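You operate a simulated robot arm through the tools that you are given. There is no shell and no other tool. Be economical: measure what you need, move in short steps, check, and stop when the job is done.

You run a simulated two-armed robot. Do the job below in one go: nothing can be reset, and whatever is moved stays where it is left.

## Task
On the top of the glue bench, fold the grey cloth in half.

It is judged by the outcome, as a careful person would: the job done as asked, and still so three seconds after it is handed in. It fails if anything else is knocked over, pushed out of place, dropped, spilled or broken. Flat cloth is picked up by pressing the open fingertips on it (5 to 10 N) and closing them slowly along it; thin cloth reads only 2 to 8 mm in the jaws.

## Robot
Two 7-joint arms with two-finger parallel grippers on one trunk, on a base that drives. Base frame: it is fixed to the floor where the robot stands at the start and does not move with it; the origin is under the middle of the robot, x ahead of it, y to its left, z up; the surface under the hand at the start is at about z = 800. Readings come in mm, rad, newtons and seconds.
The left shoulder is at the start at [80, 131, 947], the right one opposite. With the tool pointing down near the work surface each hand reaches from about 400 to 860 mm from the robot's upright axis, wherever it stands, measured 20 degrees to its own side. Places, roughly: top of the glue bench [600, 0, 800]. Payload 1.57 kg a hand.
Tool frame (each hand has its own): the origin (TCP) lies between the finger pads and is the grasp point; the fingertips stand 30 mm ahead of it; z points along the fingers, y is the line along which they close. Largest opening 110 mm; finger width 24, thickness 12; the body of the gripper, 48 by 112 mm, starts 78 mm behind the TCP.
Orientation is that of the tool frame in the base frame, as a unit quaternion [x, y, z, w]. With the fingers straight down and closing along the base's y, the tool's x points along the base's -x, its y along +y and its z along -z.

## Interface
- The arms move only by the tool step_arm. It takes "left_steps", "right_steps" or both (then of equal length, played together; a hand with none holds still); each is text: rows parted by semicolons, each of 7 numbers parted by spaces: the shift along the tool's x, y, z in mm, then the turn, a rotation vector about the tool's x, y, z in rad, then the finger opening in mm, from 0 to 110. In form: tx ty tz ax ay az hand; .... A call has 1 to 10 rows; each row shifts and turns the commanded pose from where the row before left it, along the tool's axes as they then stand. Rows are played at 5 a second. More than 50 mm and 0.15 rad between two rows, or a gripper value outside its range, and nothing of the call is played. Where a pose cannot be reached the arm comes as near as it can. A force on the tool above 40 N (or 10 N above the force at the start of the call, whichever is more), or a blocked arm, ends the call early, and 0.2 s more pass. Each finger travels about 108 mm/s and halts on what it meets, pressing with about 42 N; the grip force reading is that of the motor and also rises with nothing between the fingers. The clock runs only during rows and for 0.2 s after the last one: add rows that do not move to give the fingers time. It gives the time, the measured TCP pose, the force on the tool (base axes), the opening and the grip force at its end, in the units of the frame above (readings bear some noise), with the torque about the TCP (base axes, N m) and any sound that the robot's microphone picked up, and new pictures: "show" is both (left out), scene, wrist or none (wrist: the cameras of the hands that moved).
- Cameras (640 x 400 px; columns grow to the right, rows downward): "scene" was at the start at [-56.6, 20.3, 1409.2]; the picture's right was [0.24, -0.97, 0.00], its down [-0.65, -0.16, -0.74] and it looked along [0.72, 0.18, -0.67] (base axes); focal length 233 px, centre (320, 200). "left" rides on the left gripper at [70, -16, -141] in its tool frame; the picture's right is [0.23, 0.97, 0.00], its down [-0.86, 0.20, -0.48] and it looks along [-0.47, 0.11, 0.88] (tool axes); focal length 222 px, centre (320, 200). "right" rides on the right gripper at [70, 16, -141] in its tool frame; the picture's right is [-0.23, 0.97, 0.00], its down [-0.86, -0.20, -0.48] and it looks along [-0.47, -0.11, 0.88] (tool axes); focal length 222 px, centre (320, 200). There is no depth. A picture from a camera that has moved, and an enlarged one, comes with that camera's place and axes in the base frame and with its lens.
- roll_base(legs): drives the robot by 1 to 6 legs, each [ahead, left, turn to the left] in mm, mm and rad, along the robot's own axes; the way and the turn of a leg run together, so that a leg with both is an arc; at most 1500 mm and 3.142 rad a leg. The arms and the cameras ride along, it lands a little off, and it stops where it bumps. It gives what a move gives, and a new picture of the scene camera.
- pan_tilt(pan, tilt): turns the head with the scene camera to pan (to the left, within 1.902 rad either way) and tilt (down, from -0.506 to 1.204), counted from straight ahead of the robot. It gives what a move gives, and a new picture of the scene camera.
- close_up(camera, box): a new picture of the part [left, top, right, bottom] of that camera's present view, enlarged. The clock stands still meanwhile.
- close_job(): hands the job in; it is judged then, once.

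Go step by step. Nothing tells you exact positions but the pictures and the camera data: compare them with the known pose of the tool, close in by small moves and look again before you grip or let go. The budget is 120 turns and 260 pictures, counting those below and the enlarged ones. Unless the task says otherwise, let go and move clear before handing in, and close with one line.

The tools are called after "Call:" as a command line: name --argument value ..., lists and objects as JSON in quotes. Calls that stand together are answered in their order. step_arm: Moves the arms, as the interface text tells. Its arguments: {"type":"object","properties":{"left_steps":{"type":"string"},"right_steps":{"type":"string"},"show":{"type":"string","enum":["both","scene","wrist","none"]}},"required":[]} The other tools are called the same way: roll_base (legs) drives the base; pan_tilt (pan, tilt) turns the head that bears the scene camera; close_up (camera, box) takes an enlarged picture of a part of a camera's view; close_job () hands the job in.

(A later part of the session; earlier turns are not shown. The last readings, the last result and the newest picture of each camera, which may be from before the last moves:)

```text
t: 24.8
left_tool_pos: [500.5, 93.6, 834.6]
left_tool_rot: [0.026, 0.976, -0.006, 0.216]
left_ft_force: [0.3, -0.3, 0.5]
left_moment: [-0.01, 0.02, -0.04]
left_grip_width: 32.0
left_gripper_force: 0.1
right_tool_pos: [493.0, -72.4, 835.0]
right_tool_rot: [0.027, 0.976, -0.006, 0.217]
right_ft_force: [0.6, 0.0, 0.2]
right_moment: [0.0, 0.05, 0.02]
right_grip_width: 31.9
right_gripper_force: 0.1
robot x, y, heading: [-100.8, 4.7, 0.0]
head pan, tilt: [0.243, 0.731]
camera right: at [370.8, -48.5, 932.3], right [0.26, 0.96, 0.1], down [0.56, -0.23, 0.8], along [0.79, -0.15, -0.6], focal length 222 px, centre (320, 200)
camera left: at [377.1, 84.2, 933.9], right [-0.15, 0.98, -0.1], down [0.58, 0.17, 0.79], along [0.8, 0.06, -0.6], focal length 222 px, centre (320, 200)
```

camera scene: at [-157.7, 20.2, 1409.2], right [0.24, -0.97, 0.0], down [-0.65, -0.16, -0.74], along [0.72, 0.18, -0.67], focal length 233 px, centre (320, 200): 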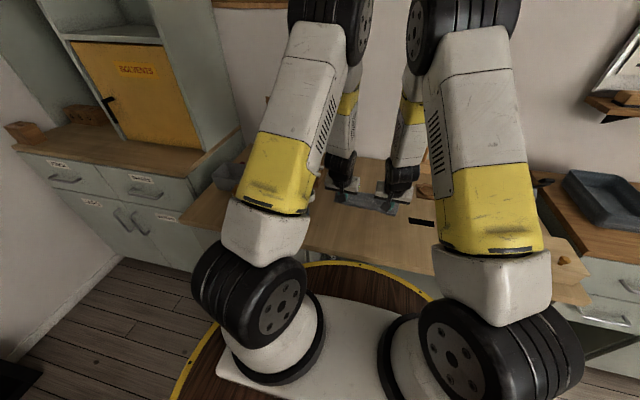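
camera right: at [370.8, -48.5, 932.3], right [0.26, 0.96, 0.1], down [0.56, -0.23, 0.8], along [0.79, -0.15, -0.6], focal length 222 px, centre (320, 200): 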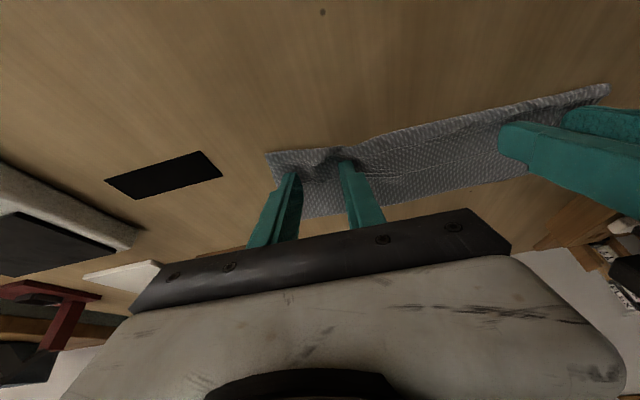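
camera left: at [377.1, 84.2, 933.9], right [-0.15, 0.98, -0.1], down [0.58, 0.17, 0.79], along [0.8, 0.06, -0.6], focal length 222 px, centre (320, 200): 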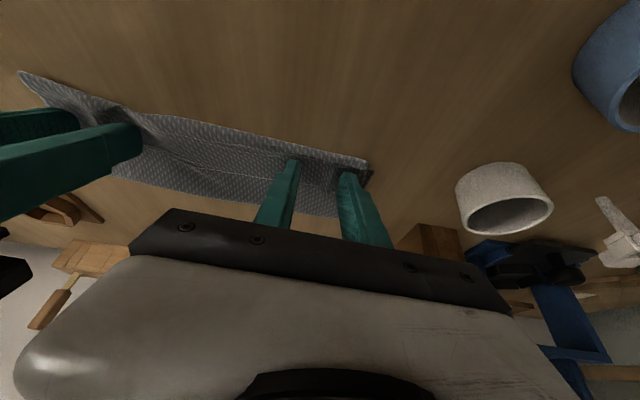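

Released. I'm backing the hands out along the fingers.

Call:
step_arm --left_steps "0 0 -10 0 0 0 32; 0 0 -20 0 0 0 32; 0 0 -30 0 0 0 32; 0 0 -30 0 0.1 0 32; 0 20 -30 0 0.1 0 32; 0 40 0 0 0.1 0 32; 0 40 0 0 0.1 0 32" --right_steps "0 0 -10 0 0 0 32; 0 0 -20 0 0 0 32; 0 0 -30 0 0 0 32; 0 0 -30 0 0.1 0 32; 0 -20 -30 0 0.1 0 32; 0 -40 0 0 0.1 0 32; 0 -40 0 0 0.1 0 32" --show "both"

Call:
close_up --camera "scene" --box '[310, 170, 420, 238]'

```text
t: 26.4
left_tool_pos: [457.7, 195.4, 944.5]
left_tool_rot: [0.028, 0.999, -0.001, 0.017]
left_ft_force: [-0.3, -0.9, 0.0]
left_moment: [-0.05, -0.04, 0.02]
left_grip_width: 32.2
left_gripper_force: 0.1
right_tool_pos: [441.2, -169.3, 945.6]
right_tool_rot: [0.027, 0.999, 0.001, 0.019]
right_ft_force: [-1.1, -0.2, 0.6]
right_moment: [-0.04, -0.04, 0.01]
right_grip_width: 32.2
right_gripper_force: 0.0
robot x, y, heading: [-99.6, 5.0, 0.0]
head pan, tilt: [0.243, 0.731]
camera scene: at [-158.3, 20.3, 1409.2], right [0.24, -0.97, 0.0], down [-0.65, -0.16, -0.74], along [0.72, 0.18, -0.67], focal length 233 px, centre (320, 200)
camera right: at [366.9, -147.7, 1084.0], right [0.28, 0.96, 0.01], down [0.82, -0.25, 0.51], along [0.49, -0.13, -0.86], focal length 222 px, centre (320, 200)
camera left: at [382.0, 184.3, 1083.4], right [-0.17, 0.98, -0.01], down [0.85, 0.15, 0.51], along [0.5, 0.08, -0.86], focal length 222 px, centre (320, 200)
```

scene: 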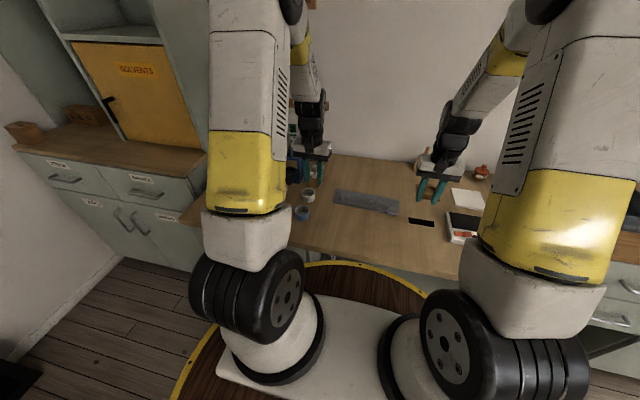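
right: 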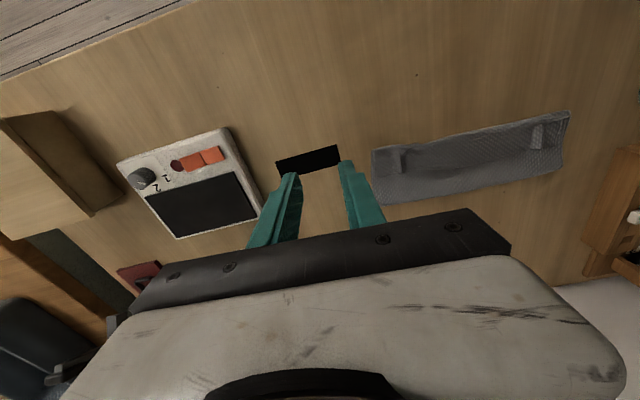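
left: 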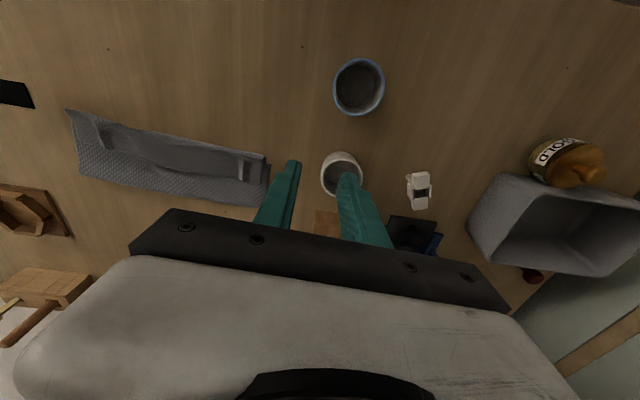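

```text
5.82 times, centred on (365, 204) of scene
camera zoom: at [-158.3, 20.3, 1409.2], right [0.24, -0.97, 0.0], down [-0.65, -0.16, -0.74], along [0.72, 0.18, -0.67], focal length 1357 px, centre (58, 177)
```

zoom: 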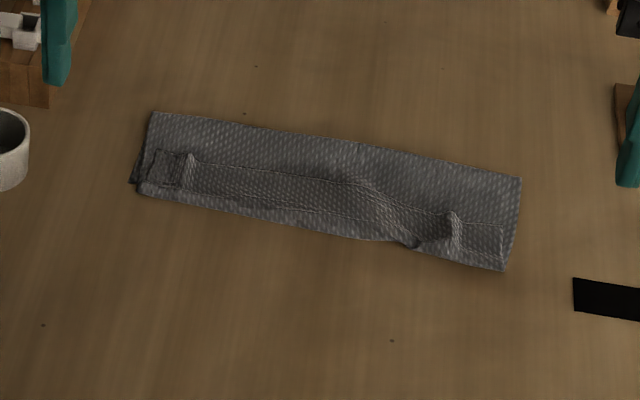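

The cloth is folded, but there's a strip near the near edge that may be turned back on itself. I need a closer look.

Call:
close_up --camera "right" --box '[360, 90, 590, 234]'

Call:
close_up --camera "left" --box '[50, 90, 290, 240]'

Call:
close_up --camera "scene" --box '[328, 183, 404, 231]'

```text
2.78 times, centred on (475, 162) of right
camera zoom: at [366.9, -147.7, 1084.0], right [0.28, 0.96, 0.01], down [0.82, -0.25, 0.51], along [0.49, -0.13, -0.86], focal length 617 px, centre (-111, 306)
```

zoom: 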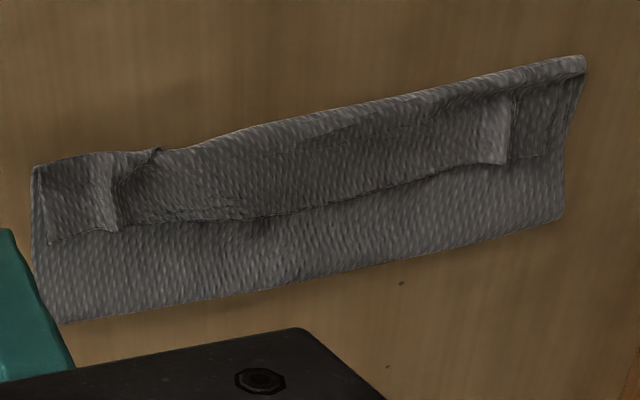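

```text
2.67 times, centred on (170, 165) of left
camera zoom: at [382.0, 184.3, 1083.4], right [-0.17, 0.98, -0.01], down [0.85, 0.15, 0.51], along [0.5, 0.08, -0.86], focal length 592 px, centre (720, 293)
```

zoom: 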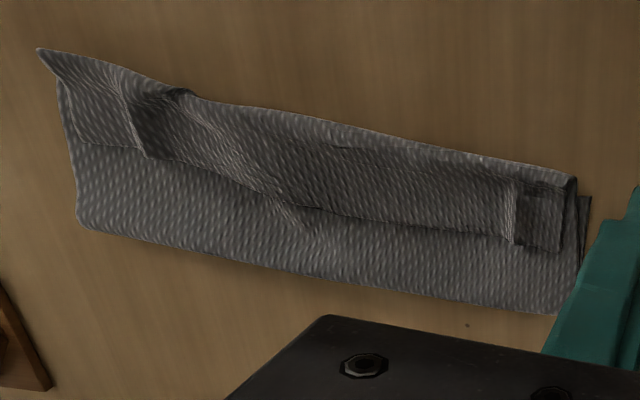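

```text
8.33 times, centred on (366, 207) of scene
camera zoom: at [-158.3, 20.3, 1409.2], right [0.24, -0.97, 0.0], down [-0.65, -0.16, -0.74], along [0.72, 0.18, -0.67], focal length 1943 px, centre (-63, 142)
```

zoom: 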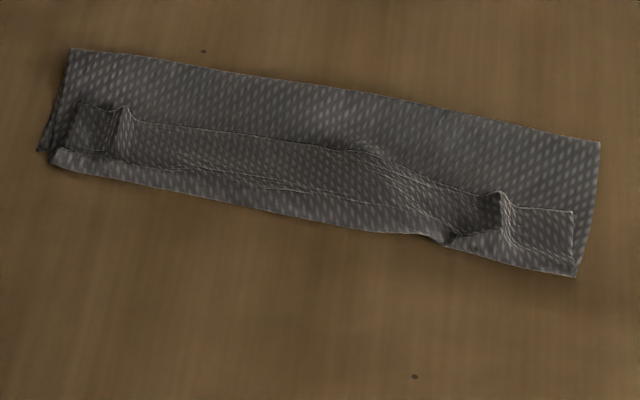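

The upper layer's last ~45 mm got turned back on itself, and the crease sits off-centre, so this isn't a proper half fold. I'll re-grip the two small standing ridges, unfold the cloth and redo it with a better grip.

Call:
step_arm --left_steps "-20 -30 0 0 0.036 0 30; -20 -33 0 0 0 0 30; -20 -33 10 0 0 0 30; 0 0 40 0 0 0 30; 0 0 40 0 0 0 30; 0 0 5 0 0 0 30; 0 0 0 0 0 0 30" --right_steps "-20 33 0 0 0.036 0 30; -20 33 0 0 0 0 30; -17 33 10 0 0 0 30; 0 0 40 0 0 0 30; 0 0 40 0 0 0 30; 0 0 5 0 0 0 30; 0 0 0 0 0 0 30" --show "wrist"

Call:
close_up --camera "right" --box '[240, 100, 440, 225]'

Call:
close_up --camera "left" --box '[220, 100, 420, 225]'

```text
t: 27.9
left_tool_pos: [513.6, 96.5, 848.3]
left_tool_rot: [0.027, 1.0, 0.0, 0.0]
left_ft_force: [0.4, 1.0, -0.3]
left_moment: [0.0, 0.01, 0.0]
left_grip_width: 29.9
left_gripper_force: 0.1
right_tool_pos: [503.8, -74.4, 851.1]
right_tool_rot: [0.028, 1.0, 0.0, 0.001]
right_ft_force: [-0.7, 0.1, -0.4]
right_moment: [-0.03, 0.0, -0.03]
right_grip_width: 30.0
right_gripper_force: 0.1
robot x, y, heading: [-100.7, 0.5, 0.001]
head pan, tilt: [0.243, 0.731]
camera right: at [434.4, -53.2, 990.9], right [0.28, 0.96, 0.0], down [0.84, -0.25, 0.48], along [0.46, -0.13, -0.88], focal length 222 px, centre (320, 200)
camera left: at [442.2, 85.1, 991.1], right [-0.17, 0.98, 0.0], down [0.86, 0.15, 0.48], along [0.47, 0.08, -0.88], focal length 222 px, centre (320, 200)
```

right: 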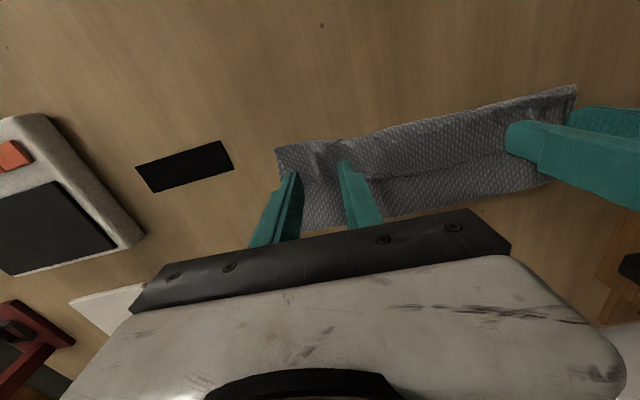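
left: 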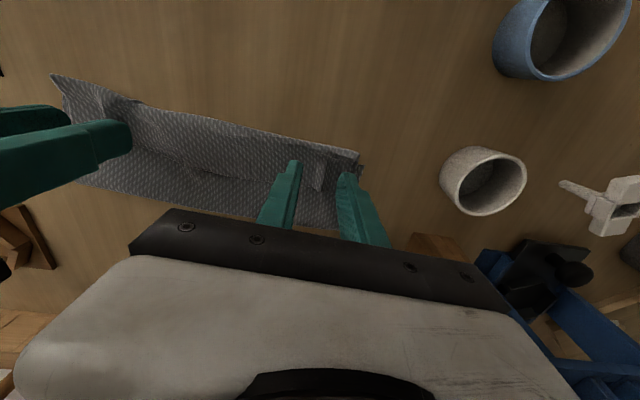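

```text
3.20 times, centred on (340, 162) of right
camera zoom: at [434.4, -53.2, 990.9], right [0.28, 0.96, 0.0], down [0.84, -0.25, 0.48], along [0.46, -0.13, -0.88], focal length 711 px, centre (256, 320)
```

zoom: 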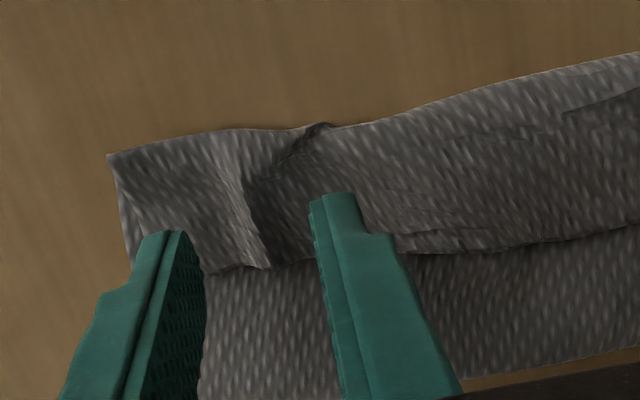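

```text
3.20 times, centred on (320, 162) of left
camera zoom: at [442.2, 85.1, 991.1], right [-0.17, 0.98, 0.0], down [0.86, 0.15, 0.48], along [0.47, 0.08, -0.88], focal length 711 px, centre (320, 320)
```

zoom: 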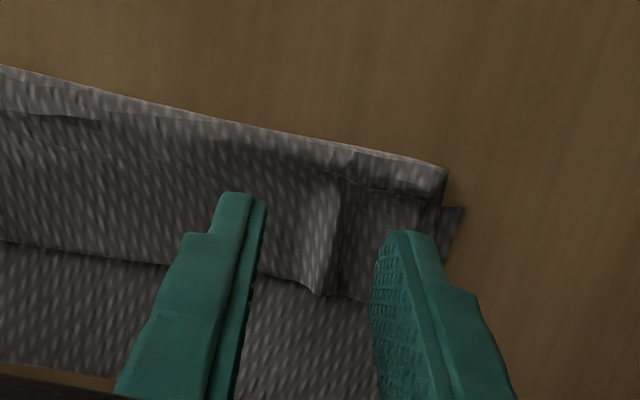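

Both ridges stand between the open fingers. I'm lowering to just above the layer below and closing.

Call:
step_arm --left_steps "-4 2 8 0 0 0 30; 0 0 5 0 0 0 25; 0 0 0 0 0 0 18; 0 0 0 0 0 0 12; 0 0 0 0 0 0 6; 0 0 0 0 0 0 0; 0 0 0 0 0 0 0" --right_steps "0 0 9 0 0 0 30; 0 0 6 0 0 0 25; 0 0 0 0 0 0 18; 0 0 0 0 0 0 12; 0 0 0 0 0 0 6; 0 0 0 0 0 0 0; 0 0 0 0 0 0 0" --show "none"

Call:
step_arm --left_steps "0 0 -10 0 0 0 0; 0 0 -15 0 0 0 0; 0 0 -15 0 0 0 0; 0 0 0 0 0 0 0" --right_steps "0 0 -10 0 0 0 0; 0 0 -15 0 0 0 0; 0 0 -15 0 0 0 0; 0 0 0 0 0 0 0" --show "wrist"

```text
t: 29.6
left_tool_pos: [517.7, 98.3, 835.7]
left_tool_rot: [0.028, 1.0, 0.0, 0.001]
left_ft_force: [0.2, -6.4, 0.1]
left_moment: [-0.22, 0.02, 0.0]
left_grip_width: 2.0
left_gripper_force: 23.9
right_tool_pos: [502.9, -74.9, 835.5]
right_tool_rot: [0.028, 1.0, 0.001, 0.001]
right_ft_force: [0.1, 7.4, 1.0]
right_moment: [0.25, -0.01, 0.04]
right_grip_width: 1.7
right_gripper_force: 23.5
robot x, y, heading: [-100.7, -0.3, -0.002]
head pan, tilt: [0.243, 0.731]
```

```text
t: 30.6
left_tool_pos: [519.2, 97.1, 876.4]
left_tool_rot: [0.028, 1.0, 0.0, 0.0]
left_ft_force: [0.3, -7.7, 0.5]
left_moment: [-0.32, 0.02, 0.05]
left_grip_width: 1.6
left_gripper_force: 23.7
right_tool_pos: [502.2, -75.1, 876.5]
right_tool_rot: [0.028, 1.0, 0.0, 0.001]
right_ft_force: [0.6, 9.4, -0.1]
right_moment: [0.29, 0.01, 0.03]
right_grip_width: 1.8
right_gripper_force: 23.8
robot x, y, heading: [-101.9, 0.6, 0.0]
head pan, tilt: [0.243, 0.731]
camera right: at [432.8, -53.4, 1016.0], right [0.28, 0.96, 0.0], down [0.84, -0.25, 0.48], along [0.46, -0.13, -0.88], focal length 222 px, centre (320, 200)
camera left: at [447.1, 86.6, 1019.4], right [-0.17, 0.98, 0.0], down [0.87, 0.15, 0.48], along [0.47, 0.08, -0.88], focal length 222 px, centre (320, 200)
```

right: 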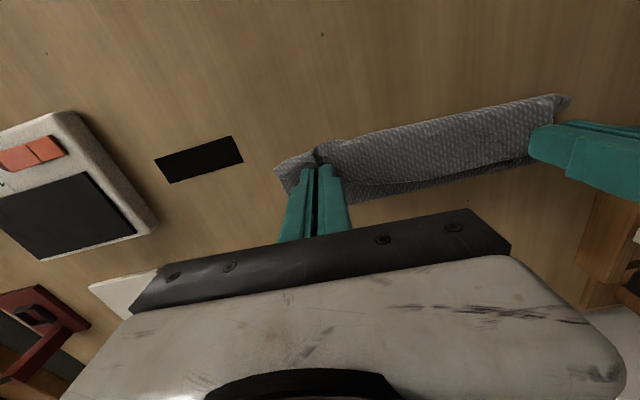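
left: 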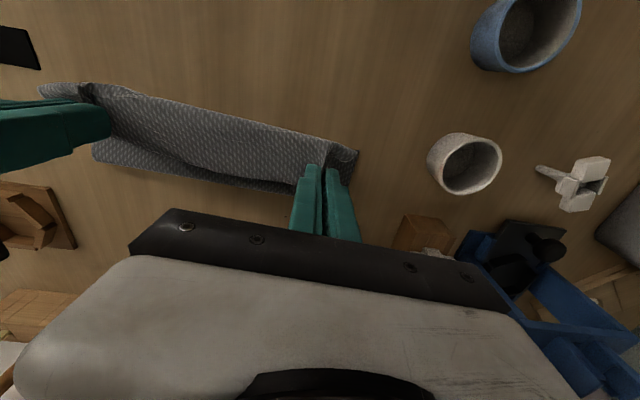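

Both ridges are held. I'm unfolding the cloth back toward the wall in a reverse arc.

Call:
step_arm --left_steps "-18 0 -15 0 0 0 0; -18 0 -15 0 0 0 0; -18 0 -12 0 0 0 0; -18 0 -8 0 0 0 0; -18 0 0 0 0 0 0; -18 0 0 0 0 0 0; -18 0 8 0 0 0 0; -18 0 12 0 0 0 0; -18 0 15 0 0 0 0; -18 0 15 0 0 0 0" --right_steps "-19 0 -15 0 0 0 0; -19 0 -15 0 0 0 0; -19 0 -12 0 0 0 0; -19 0 -8 0 0 0 0; -19 0 0 0 0 0 0; -19 0 0 0 0 0 0; -19 0 8 0 0 0 0; -19 0 12 0 0 0 0; -19 0 15 0 0 0 0; -19 0 15 0 0 0 0" --show "both"

Call:
close_up --camera "scene" --box '[290, 140, 450, 240]'

```text
t: 32.8
left_tool_pos: [698.9, 87.5, 876.6]
left_tool_rot: [0.027, 1.0, 0.0, 0.001]
left_ft_force: [-0.4, -8.1, 0.0]
left_moment: [-0.27, -0.02, 0.03]
left_grip_width: 1.8
left_gripper_force: 23.5
right_tool_pos: [691.3, -84.7, 877.1]
right_tool_rot: [0.027, 1.0, 0.001, 0.001]
right_ft_force: [-0.7, 8.3, -0.5]
right_moment: [0.25, -0.02, 0.05]
right_grip_width: 1.9
right_gripper_force: 23.2
robot x, y, heading: [-101.5, -3.4, 0.002]
head pan, tilt: [0.243, 0.731]
camera scene: at [-158.2, 20.3, 1409.2], right [0.24, -0.97, 0.0], down [-0.65, -0.16, -0.74], along [0.72, 0.18, -0.67], focal length 233 px, centre (320, 200)
camera right: at [622.7, -63.3, 1017.0], right [0.28, 0.96, 0.0], down [0.84, -0.25, 0.48], along [0.46, -0.13, -0.88], focal length 222 px, centre (320, 200)
camera left: at [626.3, 76.7, 1019.6], right [-0.17, 0.98, 0.0], down [0.87, 0.15, 0.48], along [0.47, 0.08, -0.88], focal length 222 px, centre (320, 200)
```

scene: 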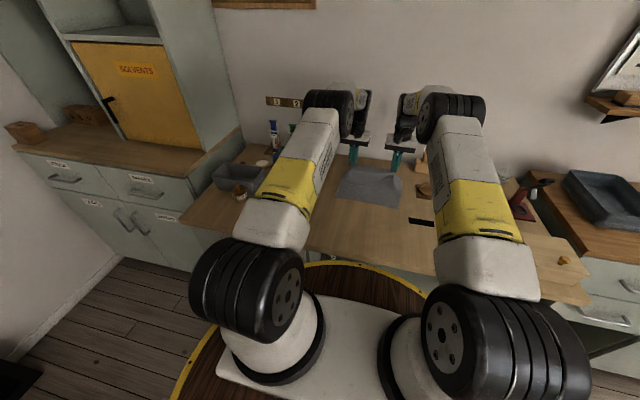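
right: 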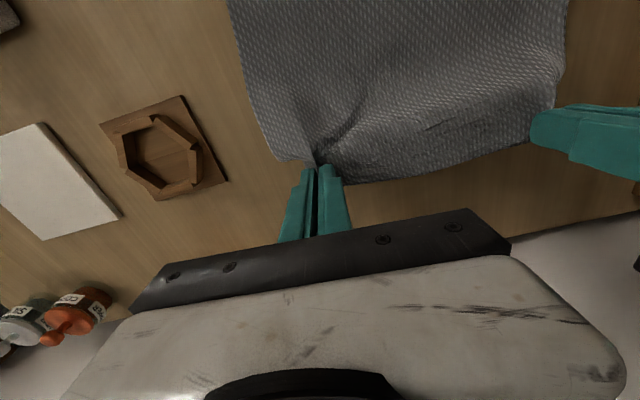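
left: 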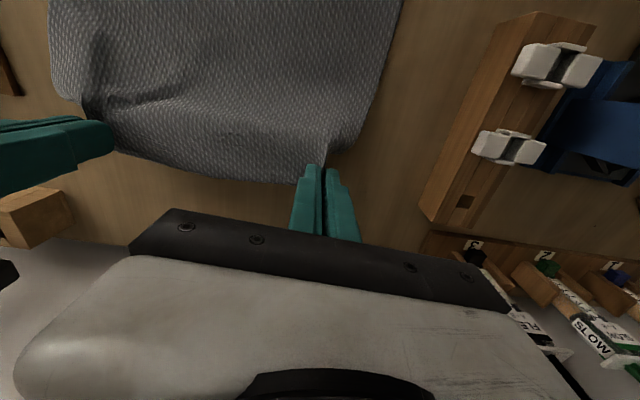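

```text
4.00 times, centred on (370, 190) of scene
camera zoom: at [-158.2, 20.3, 1409.2], right [0.24, -0.97, 0.0], down [-0.65, -0.16, -0.74], along [0.72, 0.18, -0.67], focal length 933 px, centre (120, 240)
```

zoom: 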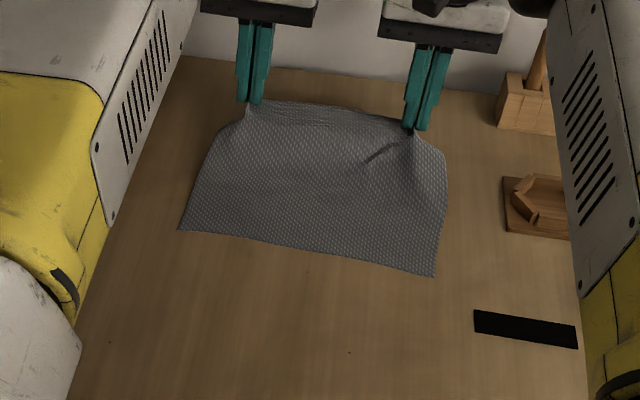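

The cloth is back nearly flat at its starting place. I'm lowering the edge and releasing it flat.

Call:
step_arm --left_steps "-2 0 14 0 0 0 0; -2 0 14 0 0 0 0; -1 0 13 0 0 0 0; 0 0 2 0 0 0 3; 0 0 0 0 0 0 10; 0 0 0 0 0 0 18; 0 0 0 0 0 0 26; 0 0 0 0 0 0 34; 0 0 -15 0 0 0 34; 0 0 -25 0 0 0 34" --right_steps "-2 0 14 0 0 0 0; -2 0 14 0 0 0 0; -1 0 13 0 0 0 0; 0 0 2 0 0 0 3; 0 0 0 0 0 0 10; 0 0 0 0 0 0 18; 0 0 0 0 0 0 26; 0 0 0 0 0 0 34; 0 0 -15 0 0 0 34; 0 0 -25 0 0 0 34" --show "both"

Call:
close_up --camera "scene" --box '[290, 140, 450, 240]'

```text
t: 35.0
left_tool_pos: [701.3, 88.6, 874.8]
left_tool_rot: [0.026, 1.0, -0.001, -0.001]
left_ft_force: [-0.2, -0.3, 0.4]
left_moment: [-0.04, -0.01, 0.01]
left_grip_width: 34.2
left_gripper_force: 0.0
right_tool_pos: [696.9, -85.1, 869.6]
right_tool_rot: [0.028, 1.0, 0.0, 0.001]
right_ft_force: [0.4, -0.1, -1.3]
right_moment: [0.0, -0.01, -0.01]
right_grip_width: 33.7
right_gripper_force: 0.1
robot x, y, heading: [-98.6, -5.2, -0.0]
head pan, tilt: [0.243, 0.731]
camera scene: at [-157.3, 20.2, 1409.2], right [0.24, -0.97, 0.0], down [-0.65, -0.16, -0.74], along [0.72, 0.18, -0.67], focal length 233 px, centre (320, 200)
camera right: at [627.6, -63.2, 1011.6], right [0.28, 0.96, 0.0], down [0.84, -0.25, 0.48], along [0.46, -0.13, -0.88], focal length 222 px, centre (320, 200)
camera left: at [631.1, 76.7, 1016.4], right [-0.17, 0.98, 0.0], down [0.87, 0.15, 0.48], along [0.47, 0.08, -0.88], focal length 222 px, centre (320, 200)
```

scene: 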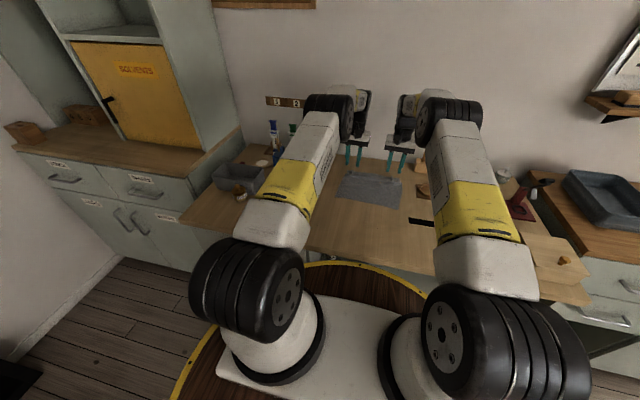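
right: 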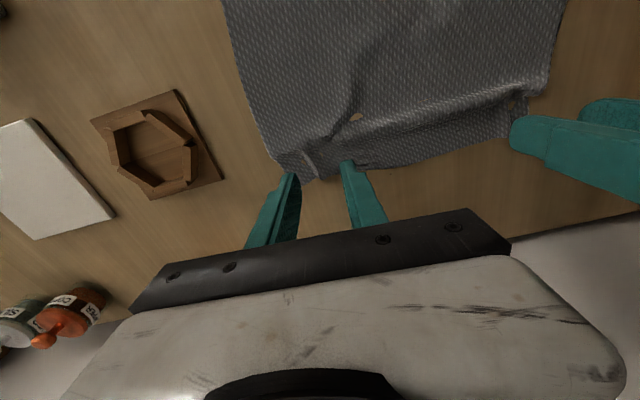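
left: 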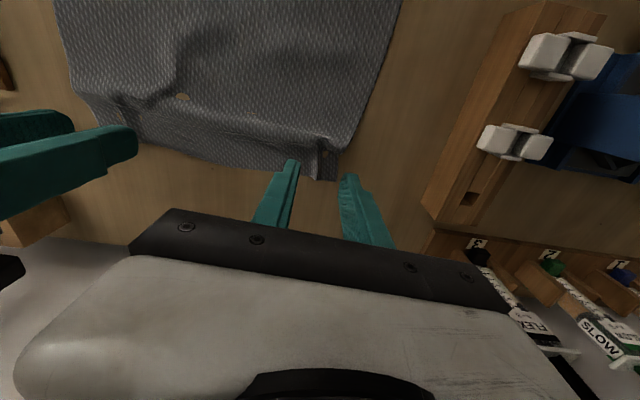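

```text
4.00 times, centred on (370, 190) of scene
camera zoom: at [-157.3, 20.2, 1409.2], right [0.24, -0.97, 0.0], down [-0.65, -0.16, -0.74], along [0.72, 0.18, -0.67], focal length 933 px, centre (120, 240)
```

zoom: 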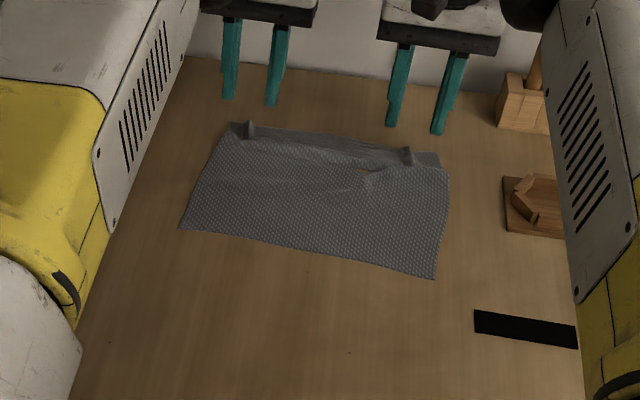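

The cloth is flat again apart from small wrinkles, with its far edge near x≈717. I'll now turn both grippers 90° so the fingers close across the far edge, which lets the edge be held upright like a sheet.

Call:
step_arm --left_steps "10 0 -15 0 0 0.15 34; 0 0 -15 0 0 0.15 34; 0 0 0 0 0 0.15 34; 0 0 0 0 0 0.15 34; 0 0 0 0 0 0.15 34; 0 0 0 0 0 0.15 34; 0 0 0 0 0 0.15 34; 0 0 0 0 0 0.15 34; 0 0 0 0 0 0.15 34; 0 0 0 0 0 0.15 34" --right_steps "10 0 -15 0 0 -0.15 34; 0 0 -15 0 0 -0.15 34; 0 0 0 0 0 -0.15 34; 0 0 0 0 0 -0.15 34; 0 0 0 0 0 -0.15 34; 0 0 0 0 0 -0.15 34; 0 0 0 0 0 -0.15 34; 0 0 0 0 0 -0.15 34; 0 0 0 0 0 -0.15 34; 0 0 0 0 0 -0.15 34" --show "none"

Call:
step_arm --left_steps "0 0 0 0 0 0.071 34; 0 0 0 0 0 0 34" --right_steps "0 0 0 0 0 -0.071 34; 0 0 0 0 0 0 34" --show "both"

```text
t: 37.1
left_tool_pos: [692.6, 88.2, 904.9]
left_tool_rot: [0.702, 0.712, -0.001, 0.001]
left_ft_force: [-0.6, -0.4, -0.3]
left_moment: [0.0, 0.01, -0.06]
left_grip_width: 33.9
left_gripper_force: 0.2
right_tool_pos: [685.6, -85.5, 902.9]
right_tool_rot: [-0.662, 0.75, -0.001, 0.001]
right_ft_force: [-0.3, -0.5, 0.3]
right_moment: [-0.01, -0.03, -0.01]
right_grip_width: 34.2
right_gripper_force: 0.0
robot x, y, heading: [-100.4, -0.8, -0.005]
head pan, tilt: [0.243, 0.731]
```

```text
t: 37.8
left_tool_pos: [690.8, 88.4, 904.2]
left_tool_rot: [0.726, 0.687, 0.0, 0.0]
left_ft_force: [-1.1, -0.6, 0.1]
left_moment: [-0.03, -0.01, -0.01]
left_grip_width: 33.9
left_gripper_force: 0.1
right_tool_pos: [685.6, -82.5, 902.1]
right_tool_rot: [-0.688, 0.726, -0.001, 0.001]
right_ft_force: [-0.5, -0.3, -0.2]
right_moment: [0.03, -0.02, 0.01]
right_grip_width: 33.9
right_gripper_force: 0.0
robot x, y, heading: [-98.6, 0.8, -0.001]
head pan, tilt: [0.243, 0.731]
camera scene: at [-157.6, 20.2, 1409.2], right [0.24, -0.97, 0.0], down [-0.65, -0.16, -0.74], along [0.72, 0.18, -0.67], focal length 233 px, centre (320, 200)
camera right: at [666.5, -151.8, 1042.9], right [-0.96, 0.28, 0.0], down [0.25, 0.84, 0.48], along [0.14, 0.46, -0.88], focal length 222 px, centre (320, 200)
camera left: at [679.1, 159.8, 1045.7], right [0.98, 0.17, 0.0], down [0.15, -0.86, 0.48], along [0.08, -0.47, -0.88], focal length 222 px, centre (320, 200)
```

scene: 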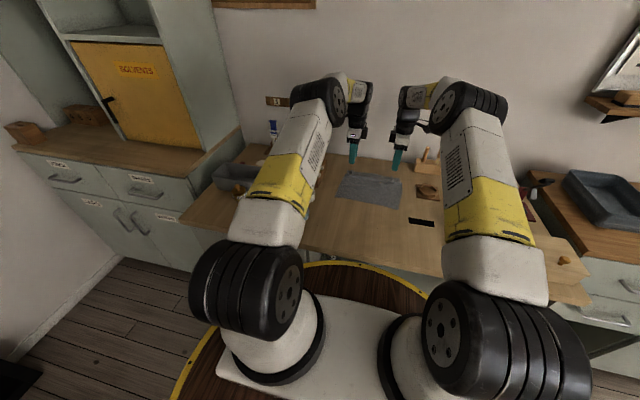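
right: 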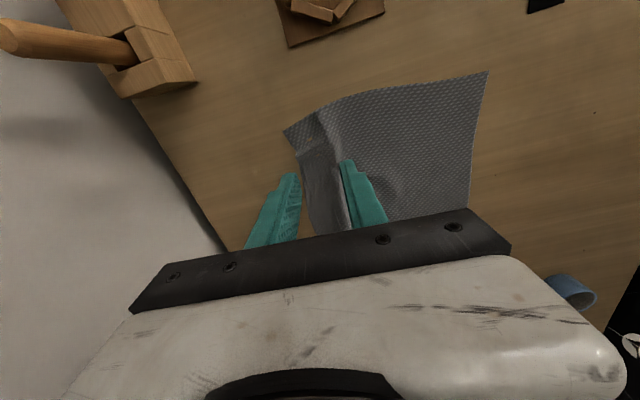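
left: 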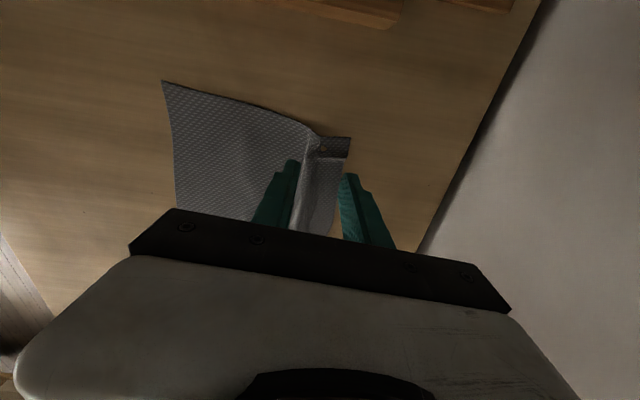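

The rotation worked and the edge lies between the open fingers. I'll zoom in on each corner to place the straddle.

Call:
close_up --camera "right" --box '[230, 80, 430, 230]'

Call:
close_up --camera "left" --box '[230, 100, 430, 250]'

```text
2.67 times, centred on (330, 155) of right
camera zoom: at [666.5, -151.8, 1042.9], right [-0.96, 0.28, 0.0], down [0.25, 0.84, 0.48], along [0.14, 0.46, -0.88], focal length 592 px, centre (293, 320)
```

zoom: 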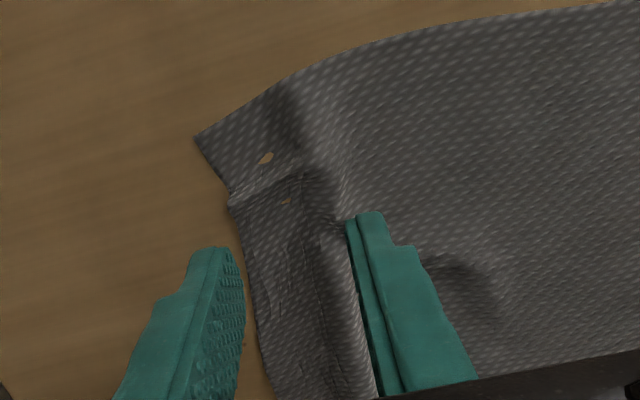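

```text
2.67 times, centred on (330, 175) of left
camera zoom: at [679.1, 159.8, 1045.7], right [0.98, 0.17, 0.0], down [0.15, -0.86, 0.48], along [0.08, -0.47, -0.88], focal length 592 px, centre (293, 267)
```

zoom: 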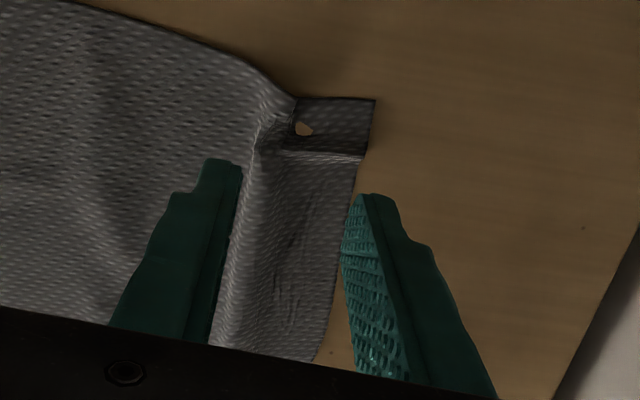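

Edge lines are at x≈721 on the left and ≈717 on the right. I'll straddle the edge with a slight tilt so the outer finger is lower, and hover at z≈845.

Call:
step_arm --left_steps "6 16 0 0.06 0 0 30; 5.4 16.6 0 0 0 0 30; 0 0 20 0 0 0 30; 0 0 20 0 0 0 30; 0 0 18 0 0 0 30; 0 0 0 0 0 0 30" --right_steps "10 -18 0 -0.06 0 0 30; 9.6 -17.5 0 0 0 0 30; 0 0 20 0 0 0 30; 0 0 20 0 0 0 30; 0 0 16 0 0 0 30; 0 0 0 0 0 0 30" --show "wrist"

Call:
close_up --camera "right" --box '[230, 80, 430, 230]'

Call:
close_up --camera "left" --box '[230, 80, 430, 230]'

```text
t: 39.1
left_tool_pos: [697.5, 97.9, 843.6]
left_tool_rot: [0.725, 0.688, -0.022, -0.021]
left_ft_force: [0.6, 1.2, -0.8]
left_moment: [0.02, -0.03, -0.02]
left_grip_width: 30.2
left_gripper_force: 0.0
left hand out of reach, approached as far as the arm can: row 1, 2
right_tool_pos: [704.3, -107.4, 845.1]
right_tool_rot: [-0.686, 0.727, 0.021, -0.019]
right_ft_force: [-0.2, -0.3, 0.2]
right_moment: [-0.05, -0.04, 0.01]
right_grip_width: 30.0
right_gripper_force: 0.0
right hand out of reach, approached as far as the arm can: row 2
robot x, y, heading: [-102.4, -0.7, 0.001]
head pan, tilt: [0.243, 0.731]
camera right: at [691.9, -175.5, 986.7], right [-0.96, 0.28, 0.06], down [0.28, 0.84, 0.47], along [0.08, 0.46, -0.88], focal length 222 px, centre (320, 200)
camera left: at [695.2, 170.4, 985.6], right [0.98, 0.17, -0.06], down [0.18, -0.87, 0.47], along [0.03, -0.47, -0.88], focal length 222 px, centre (320, 200)
```

right: 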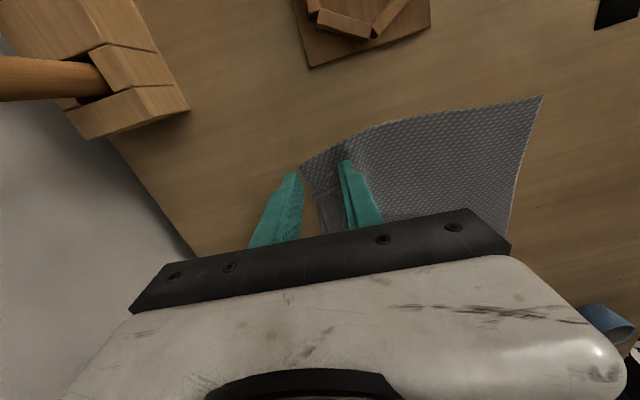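
left: 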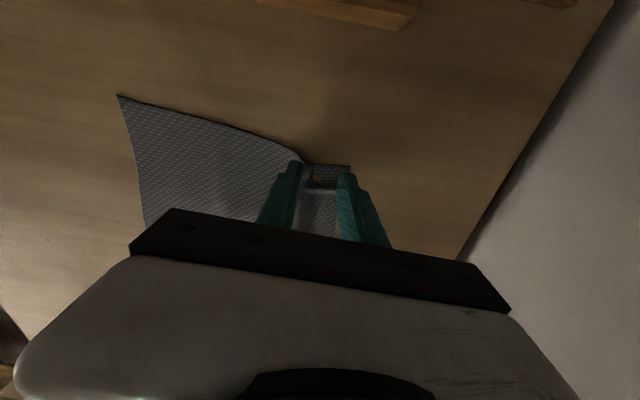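

```text
2.67 times, centred on (330, 155) of right
camera zoom: at [691.9, -175.5, 986.7], right [-0.96, 0.28, 0.06], down [0.28, 0.84, 0.47], along [0.08, 0.46, -0.88], focal length 592 px, centre (293, 320)
```

zoom: 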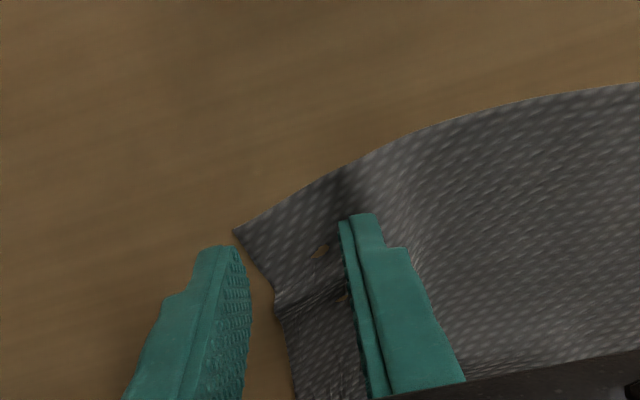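

```text
2.67 times, centred on (330, 155) of left
camera zoom: at [695.2, 170.4, 985.6], right [0.98, 0.17, -0.06], down [0.18, -0.87, 0.47], along [0.03, -0.47, -0.88], focal length 592 px, centre (293, 320)
```

zoom: 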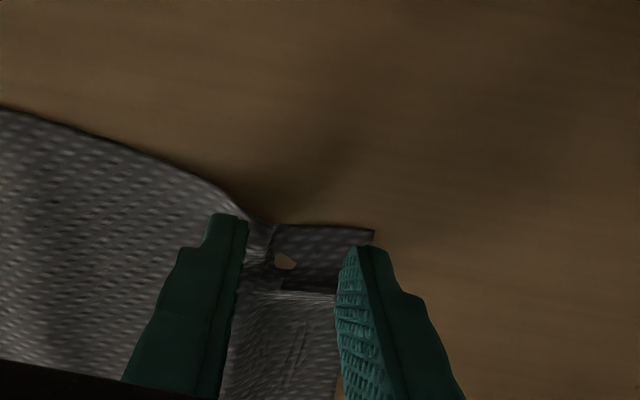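

The arms are at their reach limit here. I'll lift, drive the base ahead 50 mm, and approach again.

Call:
step_arm --left_steps "0 0 -20 0 0 0 30; 0 0 -20 0 0 0 30" --right_steps "0 0 -20 0 0 0 30; 0 0 -20 0 0 0 30" --show "none"

Call:
roll_base --legs '[[50, 0, 0]]'

```text
t: 39.8
left_tool_pos: [701.7, 98.1, 883.9]
left_tool_rot: [0.726, 0.688, -0.02, -0.021]
left_ft_force: [-0.3, 0.3, 0.0]
left_moment: [-0.01, 0.01, 0.01]
left_grip_width: 30.0
left_gripper_force: 0.1
right_tool_pos: [706.8, -107.5, 883.7]
right_tool_rot: [-0.686, 0.727, 0.022, -0.02]
right_ft_force: [0.4, 0.4, -0.2]
right_moment: [-0.04, 0.03, 0.06]
right_grip_width: 29.9
right_gripper_force: 0.0
robot x, y, heading: [-101.9, 0.8, -0.003]
head pan, tilt: [0.243, 0.731]
```

```text
t: 40.7
left_tool_pos: [752.8, 98.7, 884.2]
left_tool_rot: [0.726, 0.687, -0.022, -0.021]
left_ft_force: [-0.1, 0.7, 0.1]
left_moment: [-0.01, -0.02, -0.02]
left_grip_width: 30.2
left_gripper_force: 0.0
right_tool_pos: [755.4, -109.9, 885.3]
right_tool_rot: [-0.687, 0.726, 0.02, -0.02]
right_ft_force: [0.5, 0.9, -0.3]
right_moment: [0.0, -0.04, -0.02]
right_grip_width: 29.9
right_gripper_force: 0.1
robot x, y, heading: [-48.8, 3.8, -0.002]
head pan, tilt: [0.243, 0.731]
camera scene: at [-107.2, 20.3, 1409.2], right [0.24, -0.97, 0.0], down [-0.65, -0.16, -0.74], along [0.72, 0.18, -0.67], focal length 233 px, centre (320, 200)
```

scene: 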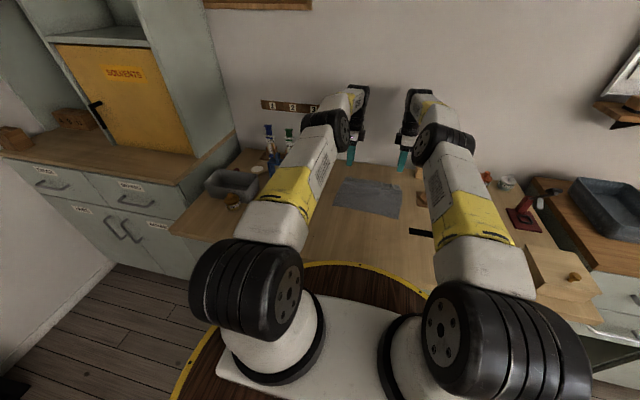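

Now in reach. I'm moving back so the fingers straddle the edge and lowering to z≈848.

Call:
step_arm --left_steps "-2 -15 0 0 0 0 30; 0 -14 0 0 0 0 30; 0 0 18 0 0 0 30; 0 0 18 0 0 0 30; 0 0 0 0 0 0 30" --right_steps "-2 18 0 0 0 0 30; -1 17 0 0 0 0 30; 0 0 18 0 0 0 30; 0 0 18 0 0 0 30; 0 0 0 0 0 0 30" --show "none"

Call:
close_up --camera "right" --box '[230, 80, 430, 230]'

Call:
close_up --camera "left" --box '[230, 80, 430, 230]'

```text
t: 41.9
left_tool_pos: [721.1, 97.5, 850.7]
left_tool_rot: [0.725, 0.688, -0.021, -0.022]
left_ft_force: [0.6, 1.2, -0.5]
left_moment: [-0.01, -0.04, 0.01]
left_grip_width: 29.8
left_gripper_force: 0.0
right_tool_pos: [719.8, -104.3, 849.7]
right_tool_rot: [-0.687, 0.726, 0.021, -0.019]
right_ft_force: [0.2, -0.1, 0.0]
right_moment: [-0.04, -0.03, 0.02]
right_grip_width: 29.9
right_gripper_force: 0.2
robot x, y, heading: [-49.6, 2.4, 0.001]
head pan, tilt: [0.243, 0.731]
```

```text
2.67 times, centred on (330, 155) of right
camera zoom: at [707.6, -171.2, 990.8], right [-0.96, 0.28, 0.06], down [0.28, 0.84, 0.47], along [0.08, 0.46, -0.88], focal length 592 px, centre (293, 320)
```

zoom: 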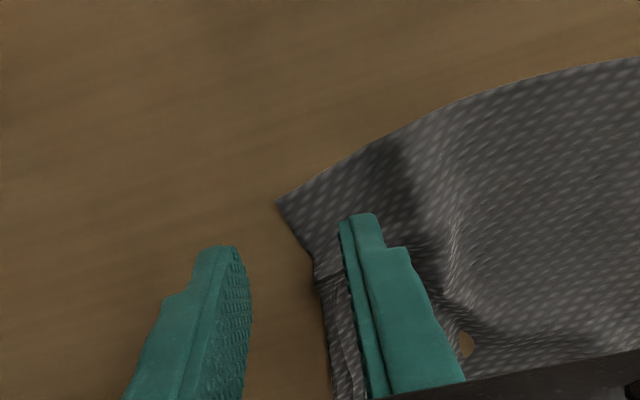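

```text
2.67 times, centred on (330, 155) of left
camera zoom: at [717.6, 167.9, 993.3], right [0.98, 0.17, -0.06], down [0.18, -0.87, 0.47], along [0.03, -0.47, -0.88], focal length 592 px, centre (293, 320)
```

zoom: 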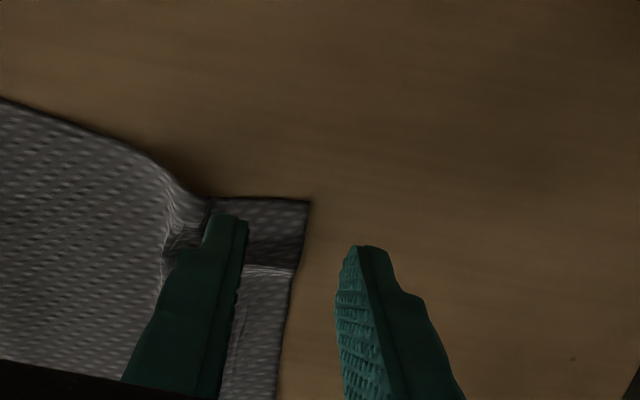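

The geometry is good: about 12–15 mm of cloth lies between the fingers on each side. Lowering to contact.

Call:
step_arm --left_steps "0 3 8 0 0 0 30; 0 0 8 0 0 0 30; 0 0 1.5 0 0 0 30; 0 0 0 0 0 0 30" --right_steps "0 0 8 0 0 0 30; 0 0 8 0 0 0 30; 0 0 1 0 0 0 30; 0 0 0 0 0 0 30" --show "none"

```text
t: 42.9
left_tool_pos: [723.7, 96.4, 832.1]
left_tool_rot: [0.726, 0.687, -0.021, -0.021]
left_ft_force: [-0.2, -0.4, 0.5]
left_moment: [0.0, 0.01, -0.02]
left_grip_width: 30.0
left_gripper_force: 0.1
right_tool_pos: [717.7, -103.6, 833.4]
right_tool_rot: [-0.686, 0.727, 0.022, -0.019]
right_ft_force: [-0.3, -0.7, 0.5]
right_moment: [0.01, 0.0, 0.03]
right_grip_width: 30.1
right_gripper_force: 0.0
robot x, y, heading: [-52.1, 1.4, 0.001]
head pan, tilt: [0.243, 0.731]
```

Call:
step_arm --left_steps "0 0 1 0 0 0 30; 0 0 0.7 0 0 0 30; 0 0 0 0 0 0 30" --right_steps "0 0 1 0 0 0 30; 0 0 1 0 0 0 30; 0 0 0 0 0 0 30" --show "none"

```text
t: 43.7
left_tool_pos: [722.9, 98.0, 830.8]
left_tool_rot: [0.727, 0.686, -0.021, -0.02]
left_ft_force: [-0.5, -1.7, 10.9]
left_moment: [0.01, -0.23, -0.03]
left_grip_width: 29.5
left_gripper_force: 0.0
right_tool_pos: [717.2, -104.2, 831.2]
right_tool_rot: [-0.686, 0.727, 0.022, -0.019]
right_ft_force: [0.1, 0.2, 0.6]
right_moment: [0.0, 0.01, 0.01]
right_grip_width: 30.0
right_gripper_force: 0.0
robot x, y, heading: [-49.4, 0.8, -0.004]
head pan, tilt: [0.243, 0.731]
```

Left rests on its outer finger only, so I'll reduce the tilt so the inner fingers press the cloth too.

Call:
step_arm --left_steps "0 0 0 -0.03 0 0 30; 0 0 0.3 0 0 0 30; 0 0 0 0 0 0 30" --right_steps "0 0 0.7 0.03 0 0 30; 0 0 0.8 0 0 0 30; 0 0 0 0 0 0 30" --show "none"

```text
t: 44.5
left_tool_pos: [723.1, 97.6, 830.4]
left_tool_rot: [0.726, 0.687, -0.011, -0.01]
left_ft_force: [-1.7, -4.7, 12.0]
left_moment: [-0.12, -0.09, -0.13]
left_grip_width: 29.1
left_gripper_force: 0.0
right_tool_pos: [717.9, -102.3, 830.6]
right_tool_rot: [-0.687, 0.727, 0.011, -0.009]
right_ft_force: [0.9, 0.6, 3.3]
right_moment: [0.01, 0.03, -0.02]
right_grip_width: 29.8
right_gripper_force: 0.1
robot x, y, heading: [-47.6, -2.1, 0.0]
head pan, tilt: [0.243, 0.731]
```

Call:
step_arm --left_steps "0 0 0 0 0 0 30; 0 0 0 0 0 0 26; 0 0 0 0 0 0 22; 0 0 0 0 0 0 18; 0 0 0 0 0 0 14; 0 0 0 0 0 0 11; 0 0 0 0 0 0 8; 0 0 0 0 0 0 5; 0 0 0 0 0 0 2; 0 0 0 0 0 0 0" --right_steps "0 0 0.6 0 0 0 30; 0 0 0 0 0 0 26; 0 0 0 0 0 0 22; 0 0 0 0 0 0 18; 0 0 0 0 0 0 14; 0 0 0 0 0 0 11; 0 0 0 0 0 0 8; 0 0 0 0 0 0 5; 0 0 0 0 0 0 2; 0 0 0 0 0 0 0" --show "wrist"

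Call:
close_up --camera "right" --box '[230, 80, 430, 230]'

Call:
close_up --camera "left" --box '[230, 80, 430, 230]'

```text
t: 46.7
left_tool_pos: [722.7, 99.4, 830.2]
left_tool_rot: [0.726, 0.687, -0.011, -0.01]
left_ft_force: [2.8, 2.2, 13.4]
left_moment: [0.06, -0.04, -0.01]
left_grip_width: 2.0
left_gripper_force: 23.5
right_tool_pos: [718.2, -103.3, 830.3]
right_tool_rot: [-0.686, 0.727, 0.01, -0.009]
right_ft_force: [0.3, 0.1, 24.1]
right_moment: [-0.16, 0.06, -0.01]
right_grip_width: 0.8
right_gripper_force: 22.7
robot x, y, heading: [-53.6, 3.8, -0.001]
head pan, tilt: [0.243, 0.731]
camera right: at [700.7, -171.2, 971.7], right [-0.96, 0.28, 0.03], down [0.26, 0.84, 0.47], along [0.11, 0.46, -0.88], focal length 222 px, centre (320, 200)
camera left: at [714.0, 169.4, 973.1], right [0.98, 0.17, -0.03], down [0.17, -0.86, 0.47], along [0.06, -0.47, -0.88], focal length 222 px, centre (320, 200)
```

right: 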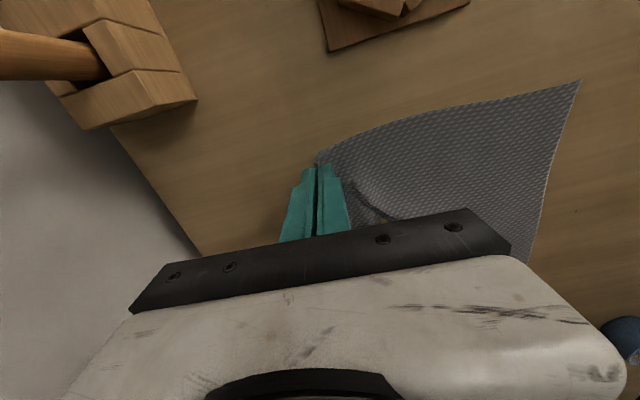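
left: 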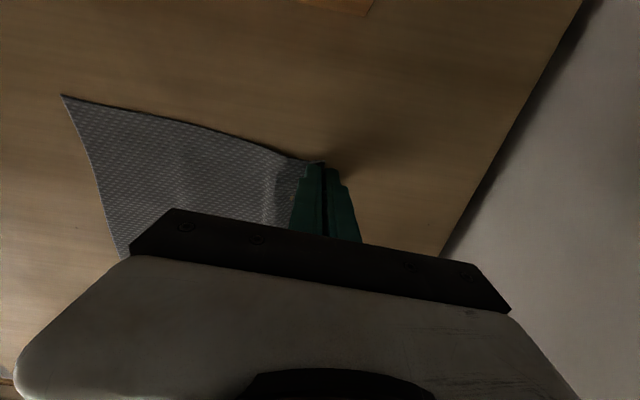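

```text
2.67 times, centred on (330, 155) of right
camera zoom: at [700.7, -171.2, 971.7], right [-0.96, 0.28, 0.03], down [0.26, 0.84, 0.47], along [0.11, 0.46, -0.88], focal length 592 px, centre (293, 320)
```

zoom: 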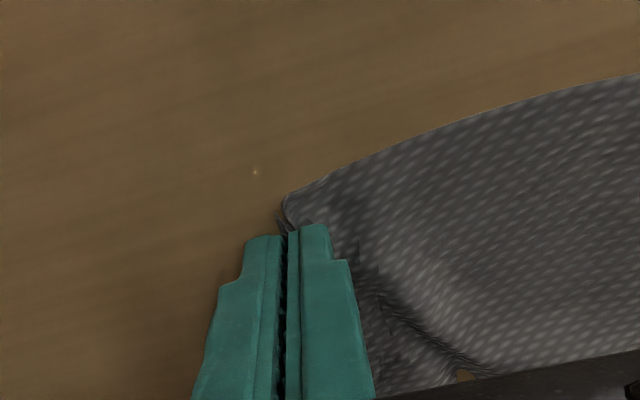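

```text
2.67 times, centred on (330, 155) of left
camera zoom: at [714.0, 169.4, 973.1], right [0.98, 0.17, -0.03], down [0.17, -0.86, 0.47], along [0.06, -0.47, -0.88], focal length 592 px, centre (293, 320)
```

zoom: 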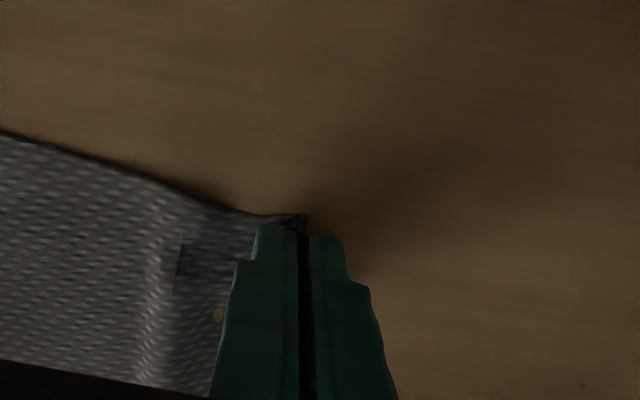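

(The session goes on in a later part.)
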